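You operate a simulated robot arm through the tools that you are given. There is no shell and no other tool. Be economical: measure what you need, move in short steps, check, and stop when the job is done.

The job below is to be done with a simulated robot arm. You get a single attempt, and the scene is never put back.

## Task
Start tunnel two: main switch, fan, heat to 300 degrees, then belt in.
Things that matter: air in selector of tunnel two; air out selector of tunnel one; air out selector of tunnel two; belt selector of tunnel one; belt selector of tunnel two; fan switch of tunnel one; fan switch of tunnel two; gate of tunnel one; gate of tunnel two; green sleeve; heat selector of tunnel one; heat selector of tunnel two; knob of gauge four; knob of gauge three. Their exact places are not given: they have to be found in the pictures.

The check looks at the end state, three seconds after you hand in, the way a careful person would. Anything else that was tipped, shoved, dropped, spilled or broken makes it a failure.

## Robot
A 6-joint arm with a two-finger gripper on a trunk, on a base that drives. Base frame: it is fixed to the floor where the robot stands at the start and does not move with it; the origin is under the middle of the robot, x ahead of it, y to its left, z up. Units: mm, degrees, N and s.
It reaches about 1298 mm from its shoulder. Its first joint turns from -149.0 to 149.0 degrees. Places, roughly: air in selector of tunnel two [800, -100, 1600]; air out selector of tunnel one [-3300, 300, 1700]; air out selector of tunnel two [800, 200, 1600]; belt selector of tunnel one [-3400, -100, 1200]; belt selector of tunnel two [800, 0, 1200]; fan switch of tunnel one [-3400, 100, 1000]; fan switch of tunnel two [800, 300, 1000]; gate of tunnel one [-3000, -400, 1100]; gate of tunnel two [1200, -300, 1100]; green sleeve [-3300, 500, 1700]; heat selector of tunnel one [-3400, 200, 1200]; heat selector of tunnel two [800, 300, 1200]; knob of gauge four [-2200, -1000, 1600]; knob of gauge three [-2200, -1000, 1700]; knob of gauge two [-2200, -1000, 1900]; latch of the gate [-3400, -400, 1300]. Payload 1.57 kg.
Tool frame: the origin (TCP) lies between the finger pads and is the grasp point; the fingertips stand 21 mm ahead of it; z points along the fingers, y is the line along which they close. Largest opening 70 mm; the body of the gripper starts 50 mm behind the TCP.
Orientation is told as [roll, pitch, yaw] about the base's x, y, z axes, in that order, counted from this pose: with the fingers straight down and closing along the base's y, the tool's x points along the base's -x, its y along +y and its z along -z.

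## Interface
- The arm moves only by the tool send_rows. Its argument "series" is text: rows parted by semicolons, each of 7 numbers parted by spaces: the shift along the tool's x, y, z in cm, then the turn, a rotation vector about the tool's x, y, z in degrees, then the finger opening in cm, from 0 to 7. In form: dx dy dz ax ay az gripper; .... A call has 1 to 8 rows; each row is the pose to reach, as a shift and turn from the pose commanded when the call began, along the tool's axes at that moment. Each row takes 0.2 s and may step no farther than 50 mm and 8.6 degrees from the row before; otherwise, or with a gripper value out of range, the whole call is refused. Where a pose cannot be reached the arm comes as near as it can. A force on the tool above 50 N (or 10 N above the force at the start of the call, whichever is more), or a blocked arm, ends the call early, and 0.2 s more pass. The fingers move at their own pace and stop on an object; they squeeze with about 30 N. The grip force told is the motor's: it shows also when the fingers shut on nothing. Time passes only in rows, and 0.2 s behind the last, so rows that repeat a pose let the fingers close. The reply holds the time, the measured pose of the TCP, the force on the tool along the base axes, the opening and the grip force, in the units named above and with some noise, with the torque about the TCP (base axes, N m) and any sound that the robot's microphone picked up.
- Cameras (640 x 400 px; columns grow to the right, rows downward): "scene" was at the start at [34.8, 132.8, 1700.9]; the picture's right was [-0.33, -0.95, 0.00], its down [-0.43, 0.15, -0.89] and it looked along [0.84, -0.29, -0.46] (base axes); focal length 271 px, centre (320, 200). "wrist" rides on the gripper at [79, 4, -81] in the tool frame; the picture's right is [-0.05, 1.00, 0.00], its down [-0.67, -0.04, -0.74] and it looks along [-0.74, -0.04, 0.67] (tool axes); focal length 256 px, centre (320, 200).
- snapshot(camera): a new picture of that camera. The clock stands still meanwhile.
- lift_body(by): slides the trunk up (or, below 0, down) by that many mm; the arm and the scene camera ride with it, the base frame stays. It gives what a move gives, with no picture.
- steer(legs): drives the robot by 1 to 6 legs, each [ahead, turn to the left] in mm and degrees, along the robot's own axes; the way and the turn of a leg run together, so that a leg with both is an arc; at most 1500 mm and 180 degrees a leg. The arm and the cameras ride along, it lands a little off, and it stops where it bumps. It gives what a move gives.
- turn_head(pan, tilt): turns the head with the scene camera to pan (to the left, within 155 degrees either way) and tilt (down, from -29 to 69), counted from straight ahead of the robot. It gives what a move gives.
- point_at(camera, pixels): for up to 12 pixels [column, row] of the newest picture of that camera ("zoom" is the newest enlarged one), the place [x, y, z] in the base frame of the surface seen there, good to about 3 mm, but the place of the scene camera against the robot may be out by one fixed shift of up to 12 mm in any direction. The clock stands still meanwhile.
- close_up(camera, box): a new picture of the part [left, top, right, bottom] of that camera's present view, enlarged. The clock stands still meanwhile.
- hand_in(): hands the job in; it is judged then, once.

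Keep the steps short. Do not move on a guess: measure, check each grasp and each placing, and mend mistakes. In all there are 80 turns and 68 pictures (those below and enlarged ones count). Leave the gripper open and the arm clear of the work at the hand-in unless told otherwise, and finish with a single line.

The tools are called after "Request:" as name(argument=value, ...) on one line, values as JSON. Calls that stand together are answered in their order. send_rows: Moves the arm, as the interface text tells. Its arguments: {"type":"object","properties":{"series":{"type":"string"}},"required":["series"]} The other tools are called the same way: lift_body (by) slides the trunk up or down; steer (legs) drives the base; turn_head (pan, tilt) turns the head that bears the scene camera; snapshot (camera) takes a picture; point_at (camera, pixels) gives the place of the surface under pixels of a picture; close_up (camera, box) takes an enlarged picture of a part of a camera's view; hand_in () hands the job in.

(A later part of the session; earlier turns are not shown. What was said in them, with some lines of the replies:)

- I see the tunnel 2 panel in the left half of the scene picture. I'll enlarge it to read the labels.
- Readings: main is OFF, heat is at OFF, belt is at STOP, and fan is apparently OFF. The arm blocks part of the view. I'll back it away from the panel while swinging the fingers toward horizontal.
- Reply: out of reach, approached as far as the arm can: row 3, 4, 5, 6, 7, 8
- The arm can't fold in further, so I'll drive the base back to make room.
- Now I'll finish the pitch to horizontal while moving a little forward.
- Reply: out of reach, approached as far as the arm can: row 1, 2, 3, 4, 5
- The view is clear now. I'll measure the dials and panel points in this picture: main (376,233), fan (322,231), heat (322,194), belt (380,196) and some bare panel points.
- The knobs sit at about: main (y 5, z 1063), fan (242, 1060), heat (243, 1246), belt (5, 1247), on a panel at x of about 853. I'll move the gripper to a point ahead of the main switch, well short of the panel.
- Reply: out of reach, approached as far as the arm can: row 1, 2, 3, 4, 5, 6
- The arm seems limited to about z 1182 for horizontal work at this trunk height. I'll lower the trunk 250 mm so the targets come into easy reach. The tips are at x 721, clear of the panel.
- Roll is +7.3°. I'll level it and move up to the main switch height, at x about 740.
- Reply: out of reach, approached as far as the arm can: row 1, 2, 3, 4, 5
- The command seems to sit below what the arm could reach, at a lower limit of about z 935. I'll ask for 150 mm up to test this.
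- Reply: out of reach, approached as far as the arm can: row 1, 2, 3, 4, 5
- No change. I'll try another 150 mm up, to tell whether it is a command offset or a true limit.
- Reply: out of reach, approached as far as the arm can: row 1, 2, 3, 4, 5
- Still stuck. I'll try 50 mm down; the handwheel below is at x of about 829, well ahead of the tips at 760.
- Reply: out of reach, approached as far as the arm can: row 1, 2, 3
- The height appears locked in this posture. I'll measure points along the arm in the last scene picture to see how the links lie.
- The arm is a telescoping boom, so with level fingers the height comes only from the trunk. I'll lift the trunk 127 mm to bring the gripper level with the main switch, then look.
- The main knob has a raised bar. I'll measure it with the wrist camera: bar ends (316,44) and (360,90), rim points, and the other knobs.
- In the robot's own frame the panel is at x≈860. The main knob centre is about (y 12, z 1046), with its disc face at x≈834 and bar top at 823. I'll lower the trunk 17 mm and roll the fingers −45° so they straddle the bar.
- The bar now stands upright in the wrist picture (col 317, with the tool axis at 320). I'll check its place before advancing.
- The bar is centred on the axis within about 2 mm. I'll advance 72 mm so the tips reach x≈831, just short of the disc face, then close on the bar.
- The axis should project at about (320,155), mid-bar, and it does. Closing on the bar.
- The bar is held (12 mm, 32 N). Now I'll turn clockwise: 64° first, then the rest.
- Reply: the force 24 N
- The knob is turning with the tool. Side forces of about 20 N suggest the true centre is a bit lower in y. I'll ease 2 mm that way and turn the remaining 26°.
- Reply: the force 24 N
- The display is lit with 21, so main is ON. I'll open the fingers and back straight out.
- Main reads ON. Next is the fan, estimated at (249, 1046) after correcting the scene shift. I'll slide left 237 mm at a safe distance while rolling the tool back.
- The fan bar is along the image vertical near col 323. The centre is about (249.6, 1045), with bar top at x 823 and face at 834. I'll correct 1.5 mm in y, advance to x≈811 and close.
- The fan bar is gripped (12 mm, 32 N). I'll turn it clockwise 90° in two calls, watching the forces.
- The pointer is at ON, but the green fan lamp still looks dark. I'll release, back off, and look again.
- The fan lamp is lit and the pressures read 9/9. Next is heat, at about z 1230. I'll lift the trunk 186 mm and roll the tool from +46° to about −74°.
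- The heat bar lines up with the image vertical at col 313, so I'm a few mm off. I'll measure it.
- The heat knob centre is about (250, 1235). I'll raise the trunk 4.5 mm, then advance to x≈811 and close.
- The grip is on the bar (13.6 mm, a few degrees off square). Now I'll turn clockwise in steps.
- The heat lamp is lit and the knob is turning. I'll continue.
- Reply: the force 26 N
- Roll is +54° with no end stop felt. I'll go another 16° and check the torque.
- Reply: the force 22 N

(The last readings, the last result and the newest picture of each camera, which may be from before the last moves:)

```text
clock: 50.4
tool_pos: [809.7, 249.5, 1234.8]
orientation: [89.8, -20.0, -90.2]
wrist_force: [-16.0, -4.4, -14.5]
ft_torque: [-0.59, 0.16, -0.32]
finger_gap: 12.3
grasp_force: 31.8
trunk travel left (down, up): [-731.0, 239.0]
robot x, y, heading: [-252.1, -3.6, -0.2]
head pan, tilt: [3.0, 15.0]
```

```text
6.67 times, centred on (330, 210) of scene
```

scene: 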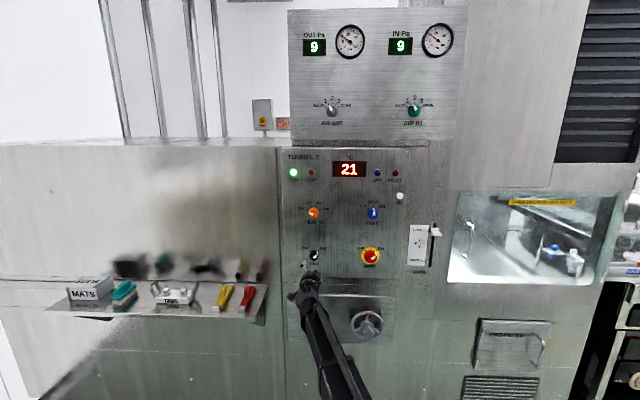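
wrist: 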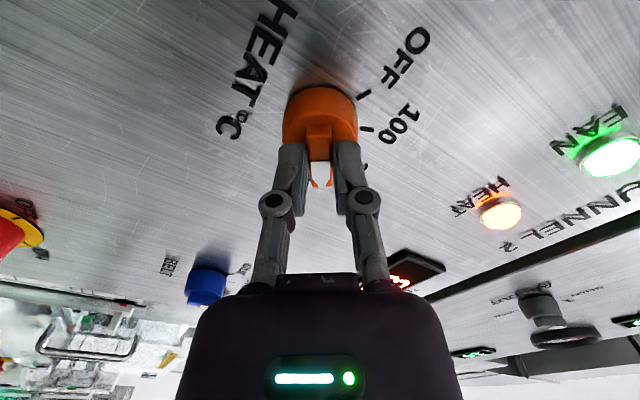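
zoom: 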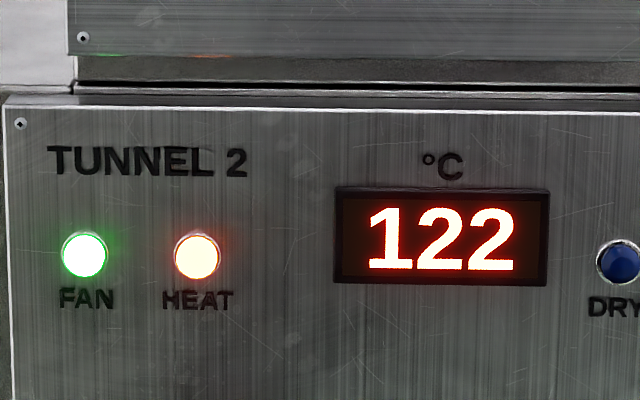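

The torque of −0.59 matches the end stop felt on the other switches. I'll release, back off and check.

Request:
send_rows(series="0 0 0 0 0 0 3; 0 0 0 0 0 0 6; 0 0 0 0 0 0 7; 0 0 -2 0 0 0 7; 0 0 -5 0 0 0 7; 0 0 -8 0 0 0 7; 0 0 -8 0 0 0 7")

Request:
snapshot(camera="wrist")

Request:
close_up(camera="scene", box=[280, 220, 440, 320])

```text
clock: 52.0
tool_pos: [731.3, 251.5, 1234.5]
orientation: [89.8, -20.0, -90.2]
wrist_force: [0.6, -0.1, -0.2]
ft_torque: [0.0, -0.01, 0.04]
finger_gap: 70.0
grasp_force: 0.0
trunk travel left (down, up): [-731.0, 239.0]
robot x, y, heading: [-253.3, 1.7, -0.3]
head pan, tilt: [3.0, 15.0]
```

```text
33 pictures are left
```

wrist: 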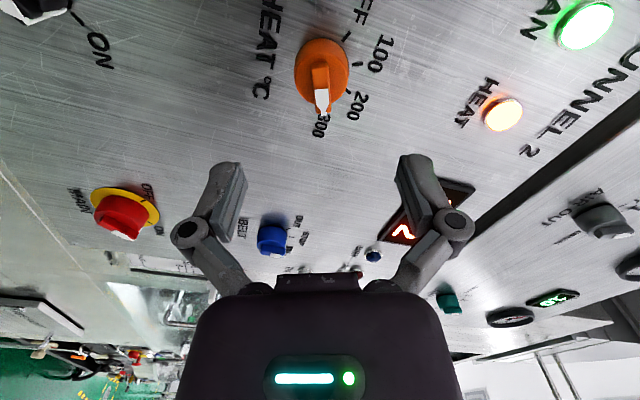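

```text
4.00 times, centred on (360, 270) of scene
```

zoom: 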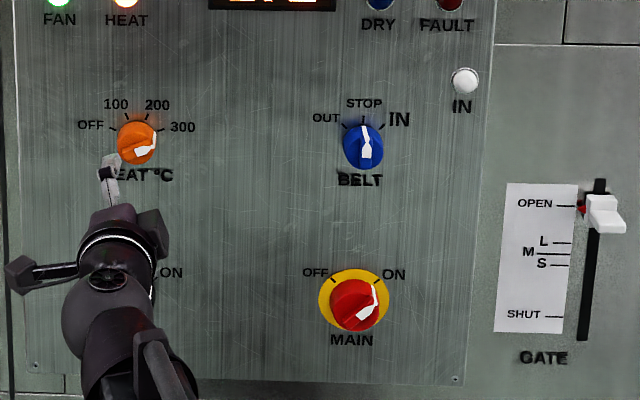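

Heat points at 300. Next I'll move right to the belt selector (about y 10, z 1235), rolling back toward level, while the temperature rises.

Request:
send_rows(series="-3 -1.09 0 0 0 -8 7; -6 -2.18 0 0 0 -16 7; -9 -3.27 0 0 0 -24 7; -12 -4.37 0 0 0 -32 7; -15 -5.46 0 0 0 -40 7; -18 -6.55 0 0 0 -48 7; -21 -7.64 0 0 0 -56 7; -22.7 -8.26 0 0 0 -64 7")

Request:
send_rows(series="0 0 0 0 0 -6 7; 0 0 0 0 0 -6 7; 0 0 0 0 0 -6 7")

Request:
snapshot(camera="wrist")

Request:
snapshot(camera="scene")

```text
clock: 53.8
tool_pos: [727.8, 7.6, 1235.9]
orientation: [89.5, -84.1, -89.7]
wrist_force: [-0.4, -0.5, 0.6]
ft_torque: [0.04, 0.0, -0.01]
finger_gap: 69.9
grasp_force: 0.0
trunk travel left (down, up): [-731.0, 239.0]
robot x, y, heading: [-251.2, 0.0, -0.4]
head pan, tilt: [3.0, 15.0]
```

```text
clock: 54.6
tool_pos: [728.6, 8.8, 1235.0]
orientation: [-21.2, -90.0, 21.1]
wrist_force: [-0.1, 0.6, -0.1]
ft_torque: [-0.02, 0.04, 0.0]
finger_gap: 70.0
grasp_force: 0.1
trunk travel left (down, up): [-731.0, 239.0]
robot x, y, heading: [-256.2, 1.8, -0.2]
head pan, tilt: [3.0, 15.0]
```

```text
31 pictures are left
```

wrist: 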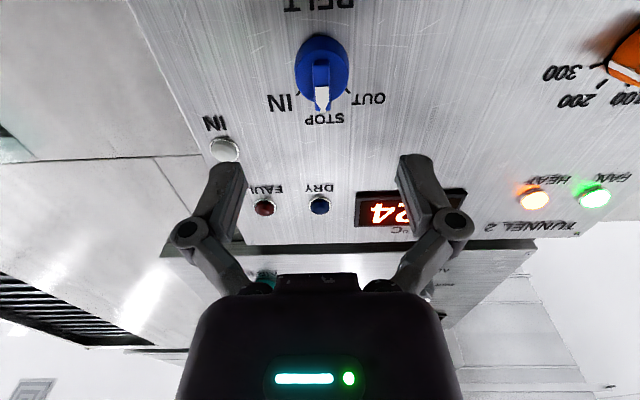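

```text
30 pictures are left
```

scene: 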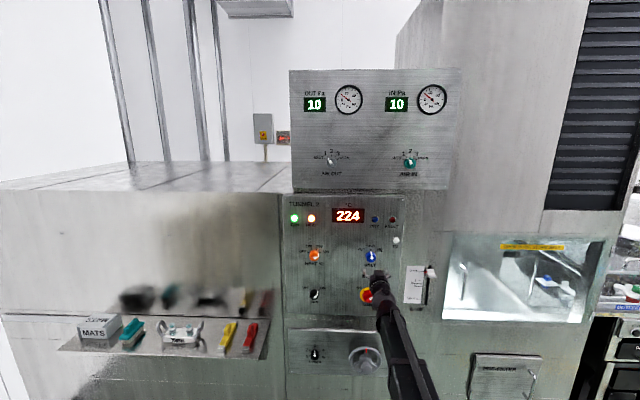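

The display reads 224 and is rising. The belt bar is vertical at col ~322. I'll measure it and hold for some seconds.

Request:
point_at(camera="wrist", pixels=[[321, 70], [321, 85], [321, 100], [297, 70], [347, 70], [314, 80], [329, 80], [280, 130]])

Request:
send_rows(series="0 0 0 0 0 0 7; 0 0 0 0 0 0 7; 0 0 0 0 0 0 7; 0 0 0 0 0 0 7; 0 0 0 0 0 0 7; 0 0 0 0 0 0 7; 0 0 0 0 0 0 7; 0 0 0 0 0 0 7")

Request:
send_rows(series="0 0 0 0 0 0 7; 0 0 0 0 0 0 7; 0 0 0 0 0 0 7; 0 0 0 0 0 0 7; 0 0 0 0 0 0 7; 0 0 0 0 0 0 7; 0 0 0 0 0 0 7; 0 0 0 0 0 0 7")

Request:
send_rows(series="0 0 0 0 0 0 7; 0 0 0 0 0 0 7; 0 0 0 0 0 0 7; 0 0 0 0 0 0 7; 0 0 0 0 0 0 7; 0 0 0 0 0 0 7; 0 0 0 0 0 0 7; 0 0 0 0 0 0 7")

Request:
close_up(camera="scene", box=[280, 190, 440, 310])

```text
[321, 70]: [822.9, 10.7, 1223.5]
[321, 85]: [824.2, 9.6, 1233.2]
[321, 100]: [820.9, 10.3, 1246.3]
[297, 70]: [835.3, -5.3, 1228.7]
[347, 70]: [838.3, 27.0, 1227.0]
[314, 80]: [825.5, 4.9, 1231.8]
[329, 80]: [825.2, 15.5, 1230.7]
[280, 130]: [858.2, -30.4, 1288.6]
```

```text
clock: 56.4
tool_pos: [727.6, 8.7, 1234.8]
orientation: [-1.6, -89.9, 1.3]
wrist_force: [0.1, -0.5, -0.5]
ft_torque: [0.01, -0.02, -0.02]
finger_gap: 70.0
grasp_force: 0.1
trunk travel left (down, up): [-731.0, 239.0]
robot x, y, heading: [-249.9, -1.7, -0.4]
head pan, tilt: [3.0, 15.0]
```

```text
clock: 58.2
tool_pos: [728.6, 9.3, 1236.3]
orientation: [-2.7, -90.0, 2.5]
wrist_force: [-0.4, -0.2, 0.6]
ft_torque: [-0.04, 0.0, 0.0]
finger_gap: 69.8
grasp_force: 0.0
trunk travel left (down, up): [-731.0, 239.0]
robot x, y, heading: [-254.3, 1.9, -0.4]
head pan, tilt: [3.0, 15.0]
```

```text
clock: 60.0
tool_pos: [728.5, 10.0, 1236.1]
orientation: [-2.8, -89.8, 2.4]
wrist_force: [0.4, -0.1, -0.5]
ft_torque: [0.02, 0.03, -0.01]
finger_gap: 70.2
grasp_force: 0.2
trunk travel left (down, up): [-731.0, 239.0]
robot x, y, heading: [-250.6, -1.1, -0.3]
head pan, tilt: [3.0, 15.0]
```

```text
3.33 times, centred on (360, 250) of scene
```

zoom: 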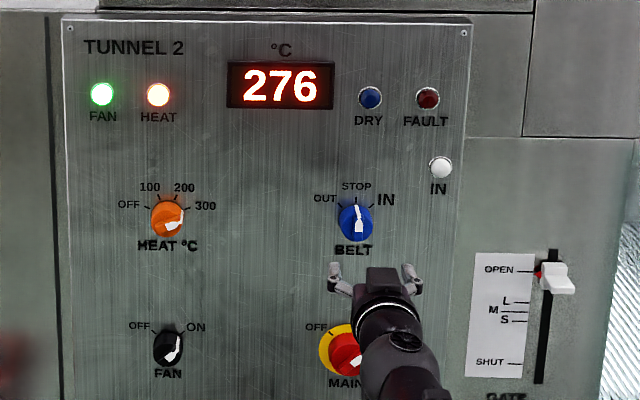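

It reads 276 and is approaching 300. I'll hold a while longer before the belt.

Request:
send_rows(series="0 0 0 0 0 0 7; 0 0 0 0 0 0 7; 0 0 0 0 0 0 7; 0 0 0 0 0 0 7; 0 0 0 0 0 0 7; 0 0 0 0 0 0 7; 0 0 0 0 0 0 7; 0 0 0 0 0 0 7")

Request:
send_rows(series="0 0 0 0 0 0 7; 0 0 0 0 0 0 7; 0 0 0 0 0 0 7; 0 0 0 0 0 0 7; 0 0 0 0 0 0 7; 0 0 0 0 0 0 7; 0 0 0 0 0 0 7; 0 0 0 0 0 0 7")

Request:
send_rows(series="0 0 0 0 0 0 7; 0 0 0 0 0 0 7; 0 0 0 0 0 0 7; 0 0 0 0 0 0 7; 0 0 0 0 0 0 7; 0 0 0 0 0 0 7; 0 0 0 0 0 0 7; 0 0 0 0 0 0 7")

Request:
send_rows(series="0 0 0 0 0 0 7; 0 0 0 0 0 0 7; 0 0 0 0 0 0 7; 0 0 0 0 0 0 7; 0 0 0 0 0 0 7; 0 0 0 0 0 0 7; 0 0 0 0 0 0 7; 0 0 0 0 0 0 7")

Request:
send_rows(series="0 0 0 0 0 0 7; 0 0 0 0 0 0 7; 0 0 0 0 0 0 7; 0 0 0 0 0 0 7; 0 0 0 0 0 0 7; 0 0 0 0 0 0 7; 0 0 0 0 0 0 7; 0 0 0 0 0 0 7")

Request:
send_rows(series="0 0 0 0 0 0 7; 0 0 0 0 0 0 7; 0 0 0 0 0 0 7; 0 0 0 0 0 0 7; 0 0 0 0 0 0 7; 0 0 0 0 0 0 7; 0 0 0 0 0 0 7; 0 0 0 0 0 0 7")

Request:
send_rows(series="0 0 0 0 0 0 7; 0 0 0 0 0 0 7; 0 0 0 0 0 0 7; 0 0 0 0 0 0 7; 0 0 0 0 0 0 7; 0 0 0 0 0 0 7; 0 0 0 0 0 0 7; 0 0 0 0 0 0 7")

Request:
close_up(camera="scene", box=[280, 190, 440, 310])

```text
clock: 61.8
tool_pos: [727.8, 8.8, 1236.5]
orientation: [-3.1, -89.9, 2.8]
wrist_force: [0.2, 0.0, -0.2]
ft_torque: [0.0, -0.02, 0.01]
finger_gap: 70.2
grasp_force: 0.0
trunk travel left (down, up): [-731.0, 239.0]
robot x, y, heading: [-251.8, -2.6, 0.0]
head pan, tilt: [3.0, 15.0]
```

```text
clock: 63.6
tool_pos: [728.4, 9.8, 1234.8]
orientation: [-1.5, -89.8, 1.3]
wrist_force: [0.7, -0.3, -0.1]
ft_torque: [0.02, -0.01, -0.03]
finger_gap: 70.1
grasp_force: 0.1
trunk travel left (down, up): [-731.0, 239.0]
robot x, y, heading: [-252.3, -2.2, -0.4]
head pan, tilt: [3.0, 15.0]
```

```text
clock: 65.4
tool_pos: [727.0, 8.3, 1234.7]
orientation: [-2.8, -90.0, 2.5]
wrist_force: [0.3, -1.3, 0.0]
ft_torque: [0.01, -0.01, -0.04]
finger_gap: 70.1
grasp_force: 0.1
trunk travel left (down, up): [-731.0, 239.0]
robot x, y, heading: [-256.4, 0.5, -0.4]
head pan, tilt: [3.0, 15.0]
```

```text
clock: 67.2
tool_pos: [728.3, 9.0, 1236.2]
orientation: [-3.5, -89.8, 3.3]
wrist_force: [-0.2, 0.1, -0.2]
ft_torque: [-0.03, 0.02, 0.0]
finger_gap: 70.1
grasp_force: 0.1
trunk travel left (down, up): [-731.0, 239.0]
robot x, y, heading: [-253.2, 2.0, -0.2]
head pan, tilt: [3.0, 15.0]
```

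```text
clock: 69.0
tool_pos: [728.6, 9.0, 1234.7]
orientation: [-2.6, -89.9, 2.2]
wrist_force: [0.1, -0.5, 0.3]
ft_torque: [0.0, 0.01, -0.02]
finger_gap: 69.8
grasp_force: 0.1
trunk travel left (down, up): [-731.0, 239.0]
robot x, y, heading: [-249.6, -2.5, -0.6]
head pan, tilt: [3.0, 15.0]
```

```text
clock: 70.8
tool_pos: [727.7, 9.3, 1235.2]
orientation: [-1.9, -89.9, 1.5]
wrist_force: [0.1, -0.2, -0.7]
ft_torque: [0.04, 0.0, 0.02]
finger_gap: 69.9
grasp_force: 0.0
trunk travel left (down, up): [-731.0, 239.0]
robot x, y, heading: [-257.1, 1.8, -0.5]
head pan, tilt: [3.0, 15.0]
```

```text
clock: 72.6
tool_pos: [727.9, 10.5, 1235.2]
orientation: [-2.7, -89.9, 2.4]
wrist_force: [0.3, -1.1, 0.2]
ft_torque: [-0.01, -0.01, 0.01]
finger_gap: 69.9
grasp_force: 0.1
trunk travel left (down, up): [-731.0, 239.0]
robot x, y, heading: [-253.2, -1.5, -0.4]
head pan, tilt: [3.0, 15.0]
```

```text
3.33 times, centred on (360, 250) of scene
```

zoom: 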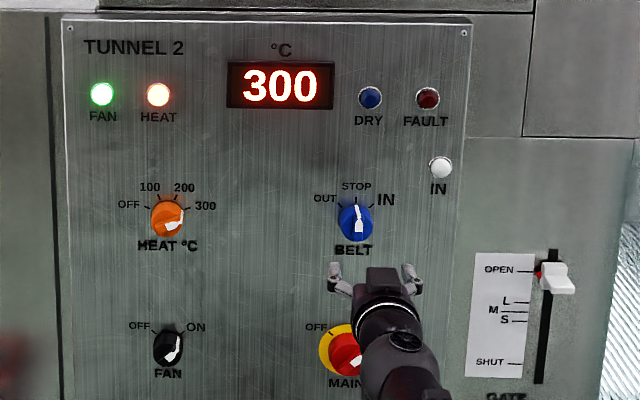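

The display reads 300. The belt bar is centred at y≈10.2, z≈1235. I'll advance to x≈810 and close.

Request:
send_rows(series="0 0.1 4 0 0 0 7; 0 0.1 6.5 0 0 0 7; 0 0.1 8.2 0 0 0 7; 0 0.1 8.2 0 0 0 5; 0 0.1 8.2 0 0 0 3; 0 0.1 8.2 0 0 0 0.5; 0 0.1 8.2 0 0 0 0.5; 0 0.1 8.2 0 0 0 0.5")

Request:
snapshot(camera="wrist")

```text
clock: 74.4
tool_pos: [810.7, 10.1, 1235.2]
orientation: [-0.2, -89.9, 0.1]
wrist_force: [-4.3, -0.4, -4.9]
ft_torque: [0.02, 0.08, -0.04]
finger_gap: 12.3
grasp_force: 32.4
trunk travel left (down, up): [-731.0, 239.0]
robot x, y, heading: [-251.4, 3.7, -0.4]
head pan, tilt: [3.0, 15.0]
```

```text
27 pictures are left
```

wrist: 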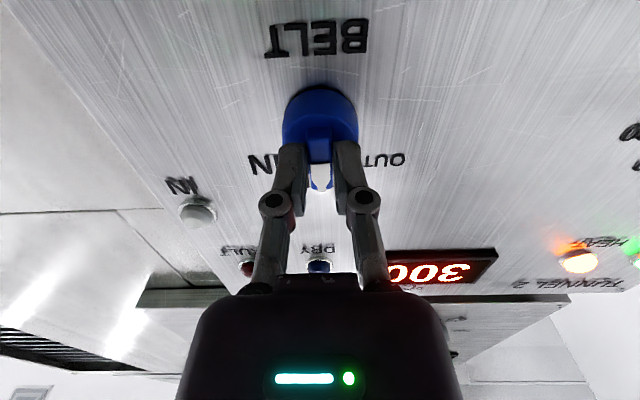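

Gripped squarely (12.3 mm). Now I'll turn 46° clockwise to IN.

Request:
send_rows(series="0 0 0 0 0 8 0.5; 0 0 0 0 0 16 0.5; 0 0 0 0 0 24 0.5; 0 0 0 0 0 32 0.5; 0 0 0 0 0 40 0.5; 0 0 0 0 0 46 0.5; 0 0 0 0 0 46 0.5")

Request:
snapshot(camera="wrist")

Request:
close_up(camera="scene", box=[280, 190, 440, 310])

```text
clock: 76.0
tool_pos: [810.0, 10.4, 1234.0]
orientation: [89.7, -44.0, -90.0]
wrist_force: [11.9, 1.8, 11.4]
ft_torque: [-0.54, -0.15, 0.08]
finger_gap: 11.8
grasp_force: 31.4
trunk travel left (down, up): [-731.0, 239.0]
robot x, y, heading: [-251.7, 1.4, -0.2]
head pan, tilt: [3.0, 15.0]
```

```text
26 pictures are left
```

wrist: 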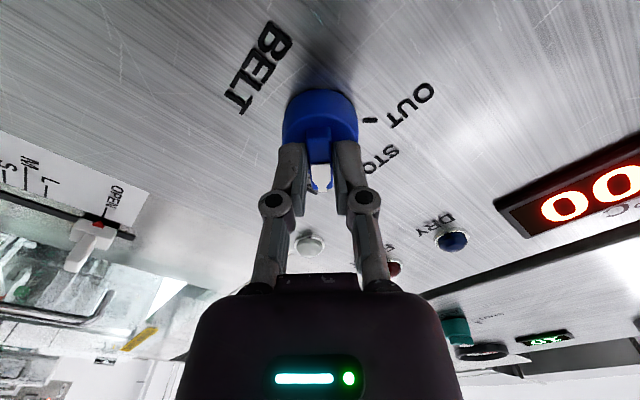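

```text
3.33 times, centred on (360, 250) of scene
```

zoom: 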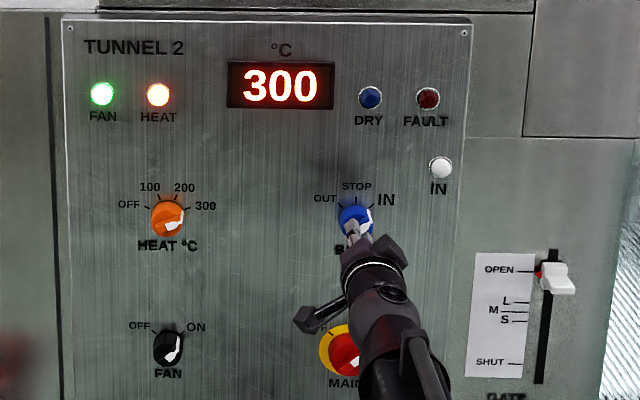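

The belt pointer is at IN. I'll release, back off and let a few seconds pass, then check the whole panel.

Request:
send_rows(series="0 0 0 0 0 0 3; 0 0 0 0 0 0 6; 0 0 0 0 0 0 7; 0 0 -3 0 0 0 7; 0 0 -7 0 0 0 7; 0 0 -11 0 0 0 7; 0 0 -11 0 0 0 7")

Request:
steer(legs=[[-150, 0]])

Request:
snapshot(camera="scene")

Request:
close_up(camera="scene", box=[280, 170, 440, 310])

Request:
close_up(camera="scene", box=[280, 60, 480, 200])

```text
clock: 77.6
tool_pos: [700.7, 10.6, 1233.8]
orientation: [89.7, -44.0, -90.1]
wrist_force: [0.4, 0.0, 0.3]
ft_torque: [0.03, -0.02, -0.03]
finger_gap: 69.9
grasp_force: 0.1
trunk travel left (down, up): [-731.0, 239.0]
robot x, y, heading: [-252.9, -2.2, -0.3]
head pan, tilt: [3.0, 15.0]
```

```text
clock: 79.1
tool_pos: [549.7, 11.4, 1236.1]
orientation: [89.9, -44.0, -90.2]
wrist_force: [-0.3, -0.3, -0.6]
ft_torque: [-0.01, 0.02, 0.01]
finger_gap: 70.0
grasp_force: 0.0
trunk travel left (down, up): [-731.0, 239.0]
robot x, y, heading: [-402.5, -0.6, -0.4]
head pan, tilt: [3.0, 15.0]
```

```text
24 pictures are left
```

scene: 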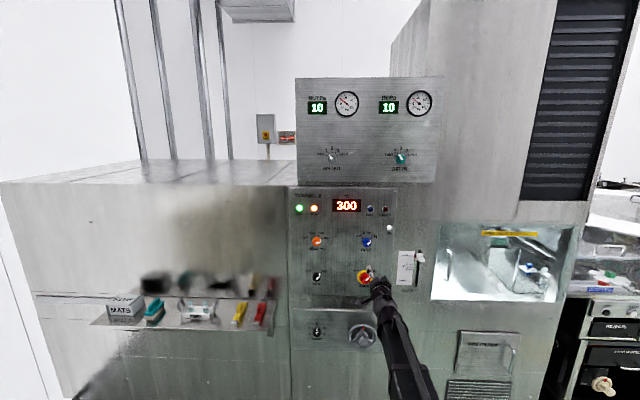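

```text
2.86 times, centred on (360, 240) of scene
```

zoom: 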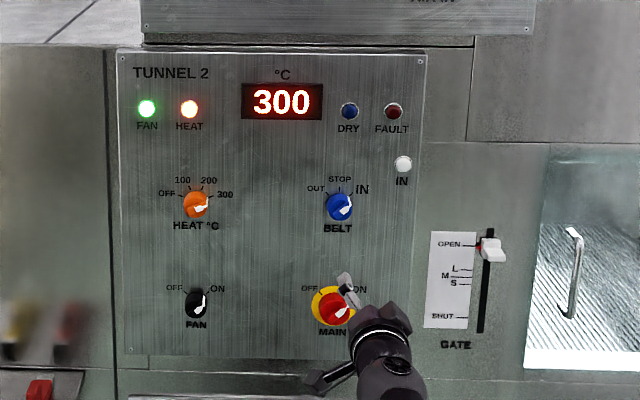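

```text
2.86 times, centred on (380, 130) of scene
```

zoom: 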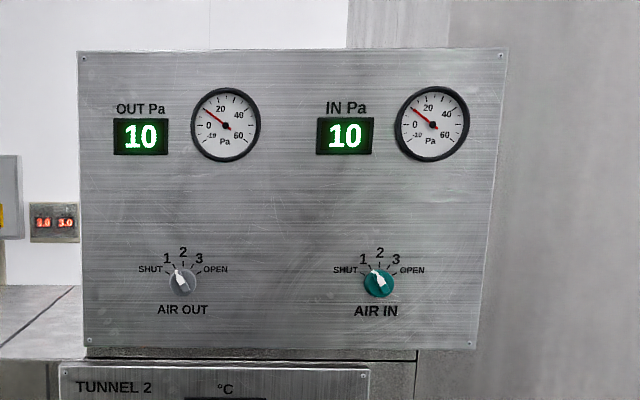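

I'll take a closer look at the belt pointer, the white IN element, and the inlet window.

Request:
close_up(camera="scene", box=[340, 210, 404, 250])

Request:
close_up(camera="scene", box=[400, 210, 600, 320])

Request:
send_rows(series="0 0 0 0 0 0 7; 0 0 0 0 0 0 7; 0 0 0 0 0 0 7; 0 0 0 0 0 0 7")

Request:
close_up(camera="scene", box=[400, 210, 600, 320])

```text
10.00 times, centred on (372, 230) of scene
```

zoom: 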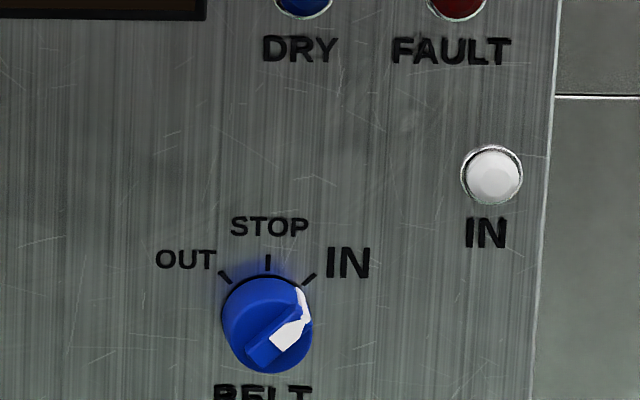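

```text
3.20 times, centred on (500, 265) of scene
```

zoom: 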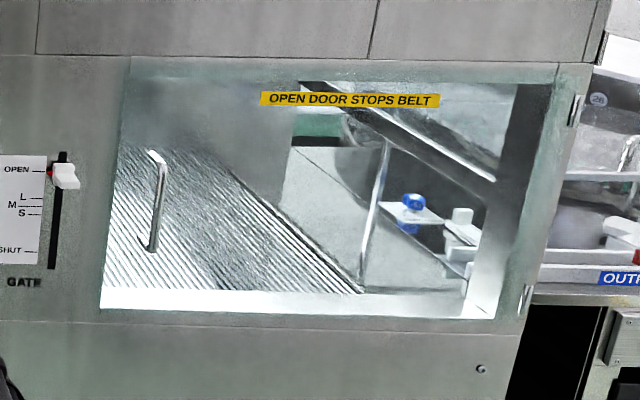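

```text
clock: 80.1
tool_pos: [550.2, 12.7, 1235.2]
orientation: [89.8, -44.1, -90.1]
wrist_force: [0.1, 0.2, -0.7]
ft_torque: [-0.01, 0.01, -0.03]
finger_gap: 69.9
grasp_force: 0.1
trunk travel left (down, up): [-731.0, 239.0]
robot x, y, heading: [-403.9, 1.9, -0.4]
head pan, tilt: [3.0, 15.0]
```

```text
3.20 times, centred on (500, 265) of scene
```

zoom: 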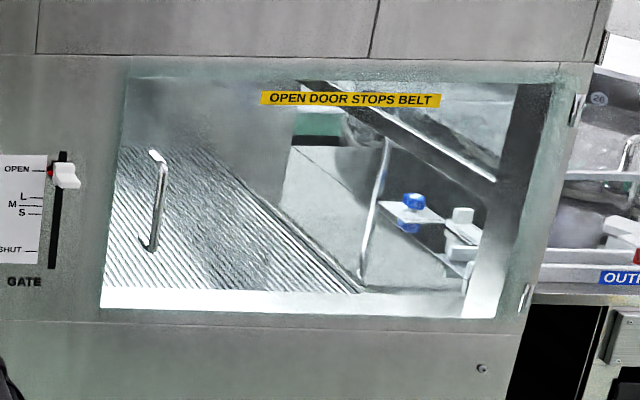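

The belt selector points at IN. I'll check whether the belt moves with two tight views a moment apart.

Request:
close_up(camera="scene", box=[430, 250, 510, 300])

Request:
send_rows(series="0 0 0 0 0 0 7")

Request:
close_up(camera="scene", box=[430, 250, 510, 300])

Request:
close_up(camera="scene", box=[370, 195, 410, 235])

Request:
point_at(camera="scene", pixels=[[389, 228], [385, 209], [370, 209], [380, 218], [314, 209]])

```text
8.00 times, centred on (470, 275) of scene
```

zoom: 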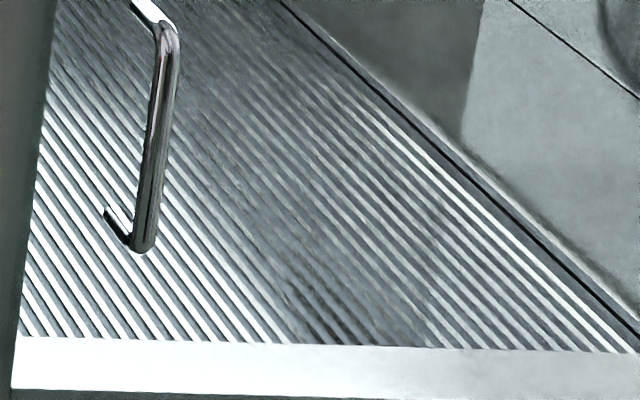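

```text
clock: 80.5
tool_pos: [550.5, 11.5, 1235.2]
orientation: [89.8, -44.0, -90.1]
wrist_force: [0.6, 0.5, -0.9]
ft_torque: [-0.04, 0.01, 0.01]
finger_gap: 69.7
grasp_force: 0.0
trunk travel left (down, up): [-731.0, 239.0]
robot x, y, heading: [-403.4, -3.1, -0.5]
head pan, tilt: [3.0, 15.0]
```

```text
8.00 times, centred on (470, 275) of scene
```

zoom: 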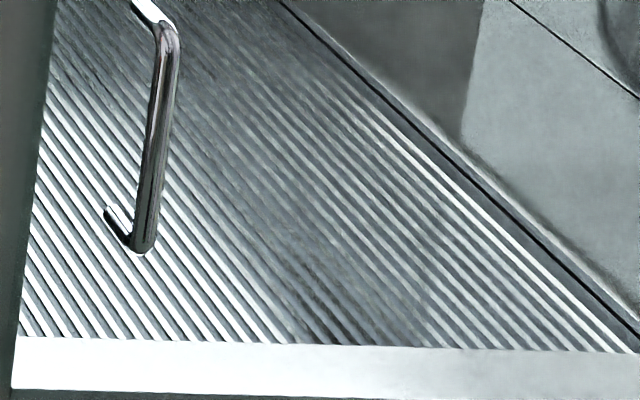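

```text
10.00 times, centred on (390, 215) of scene
```

zoom: 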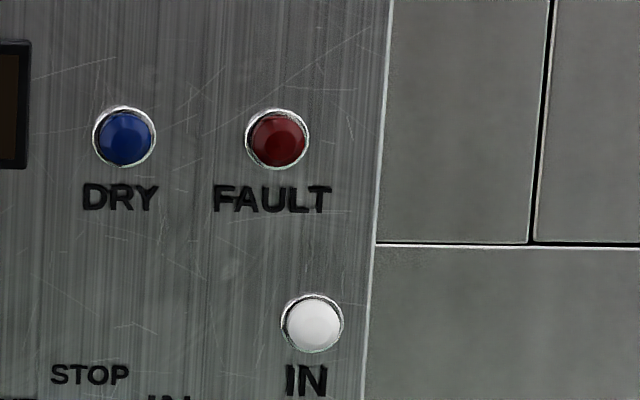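

```text
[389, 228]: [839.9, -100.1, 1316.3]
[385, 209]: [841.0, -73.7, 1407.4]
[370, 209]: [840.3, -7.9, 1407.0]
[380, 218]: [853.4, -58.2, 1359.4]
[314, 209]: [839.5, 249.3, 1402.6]
```

The belt ribs shifted between the two views, so the belt is running. Main is ON, fan ON, heat at 300, the display reads 300 and FAULT is dark. The white IN element has the same shape as the lamps. The gripper is open and clear, so I'm handing in.

Request:
hand_in()

```text
The job is handed in.
```

Tunnel two is running: main switch on, fan on, heat at 300 °C (display reads 300), then belt set to IN and moving; gripper open and arm clear, job handed in.
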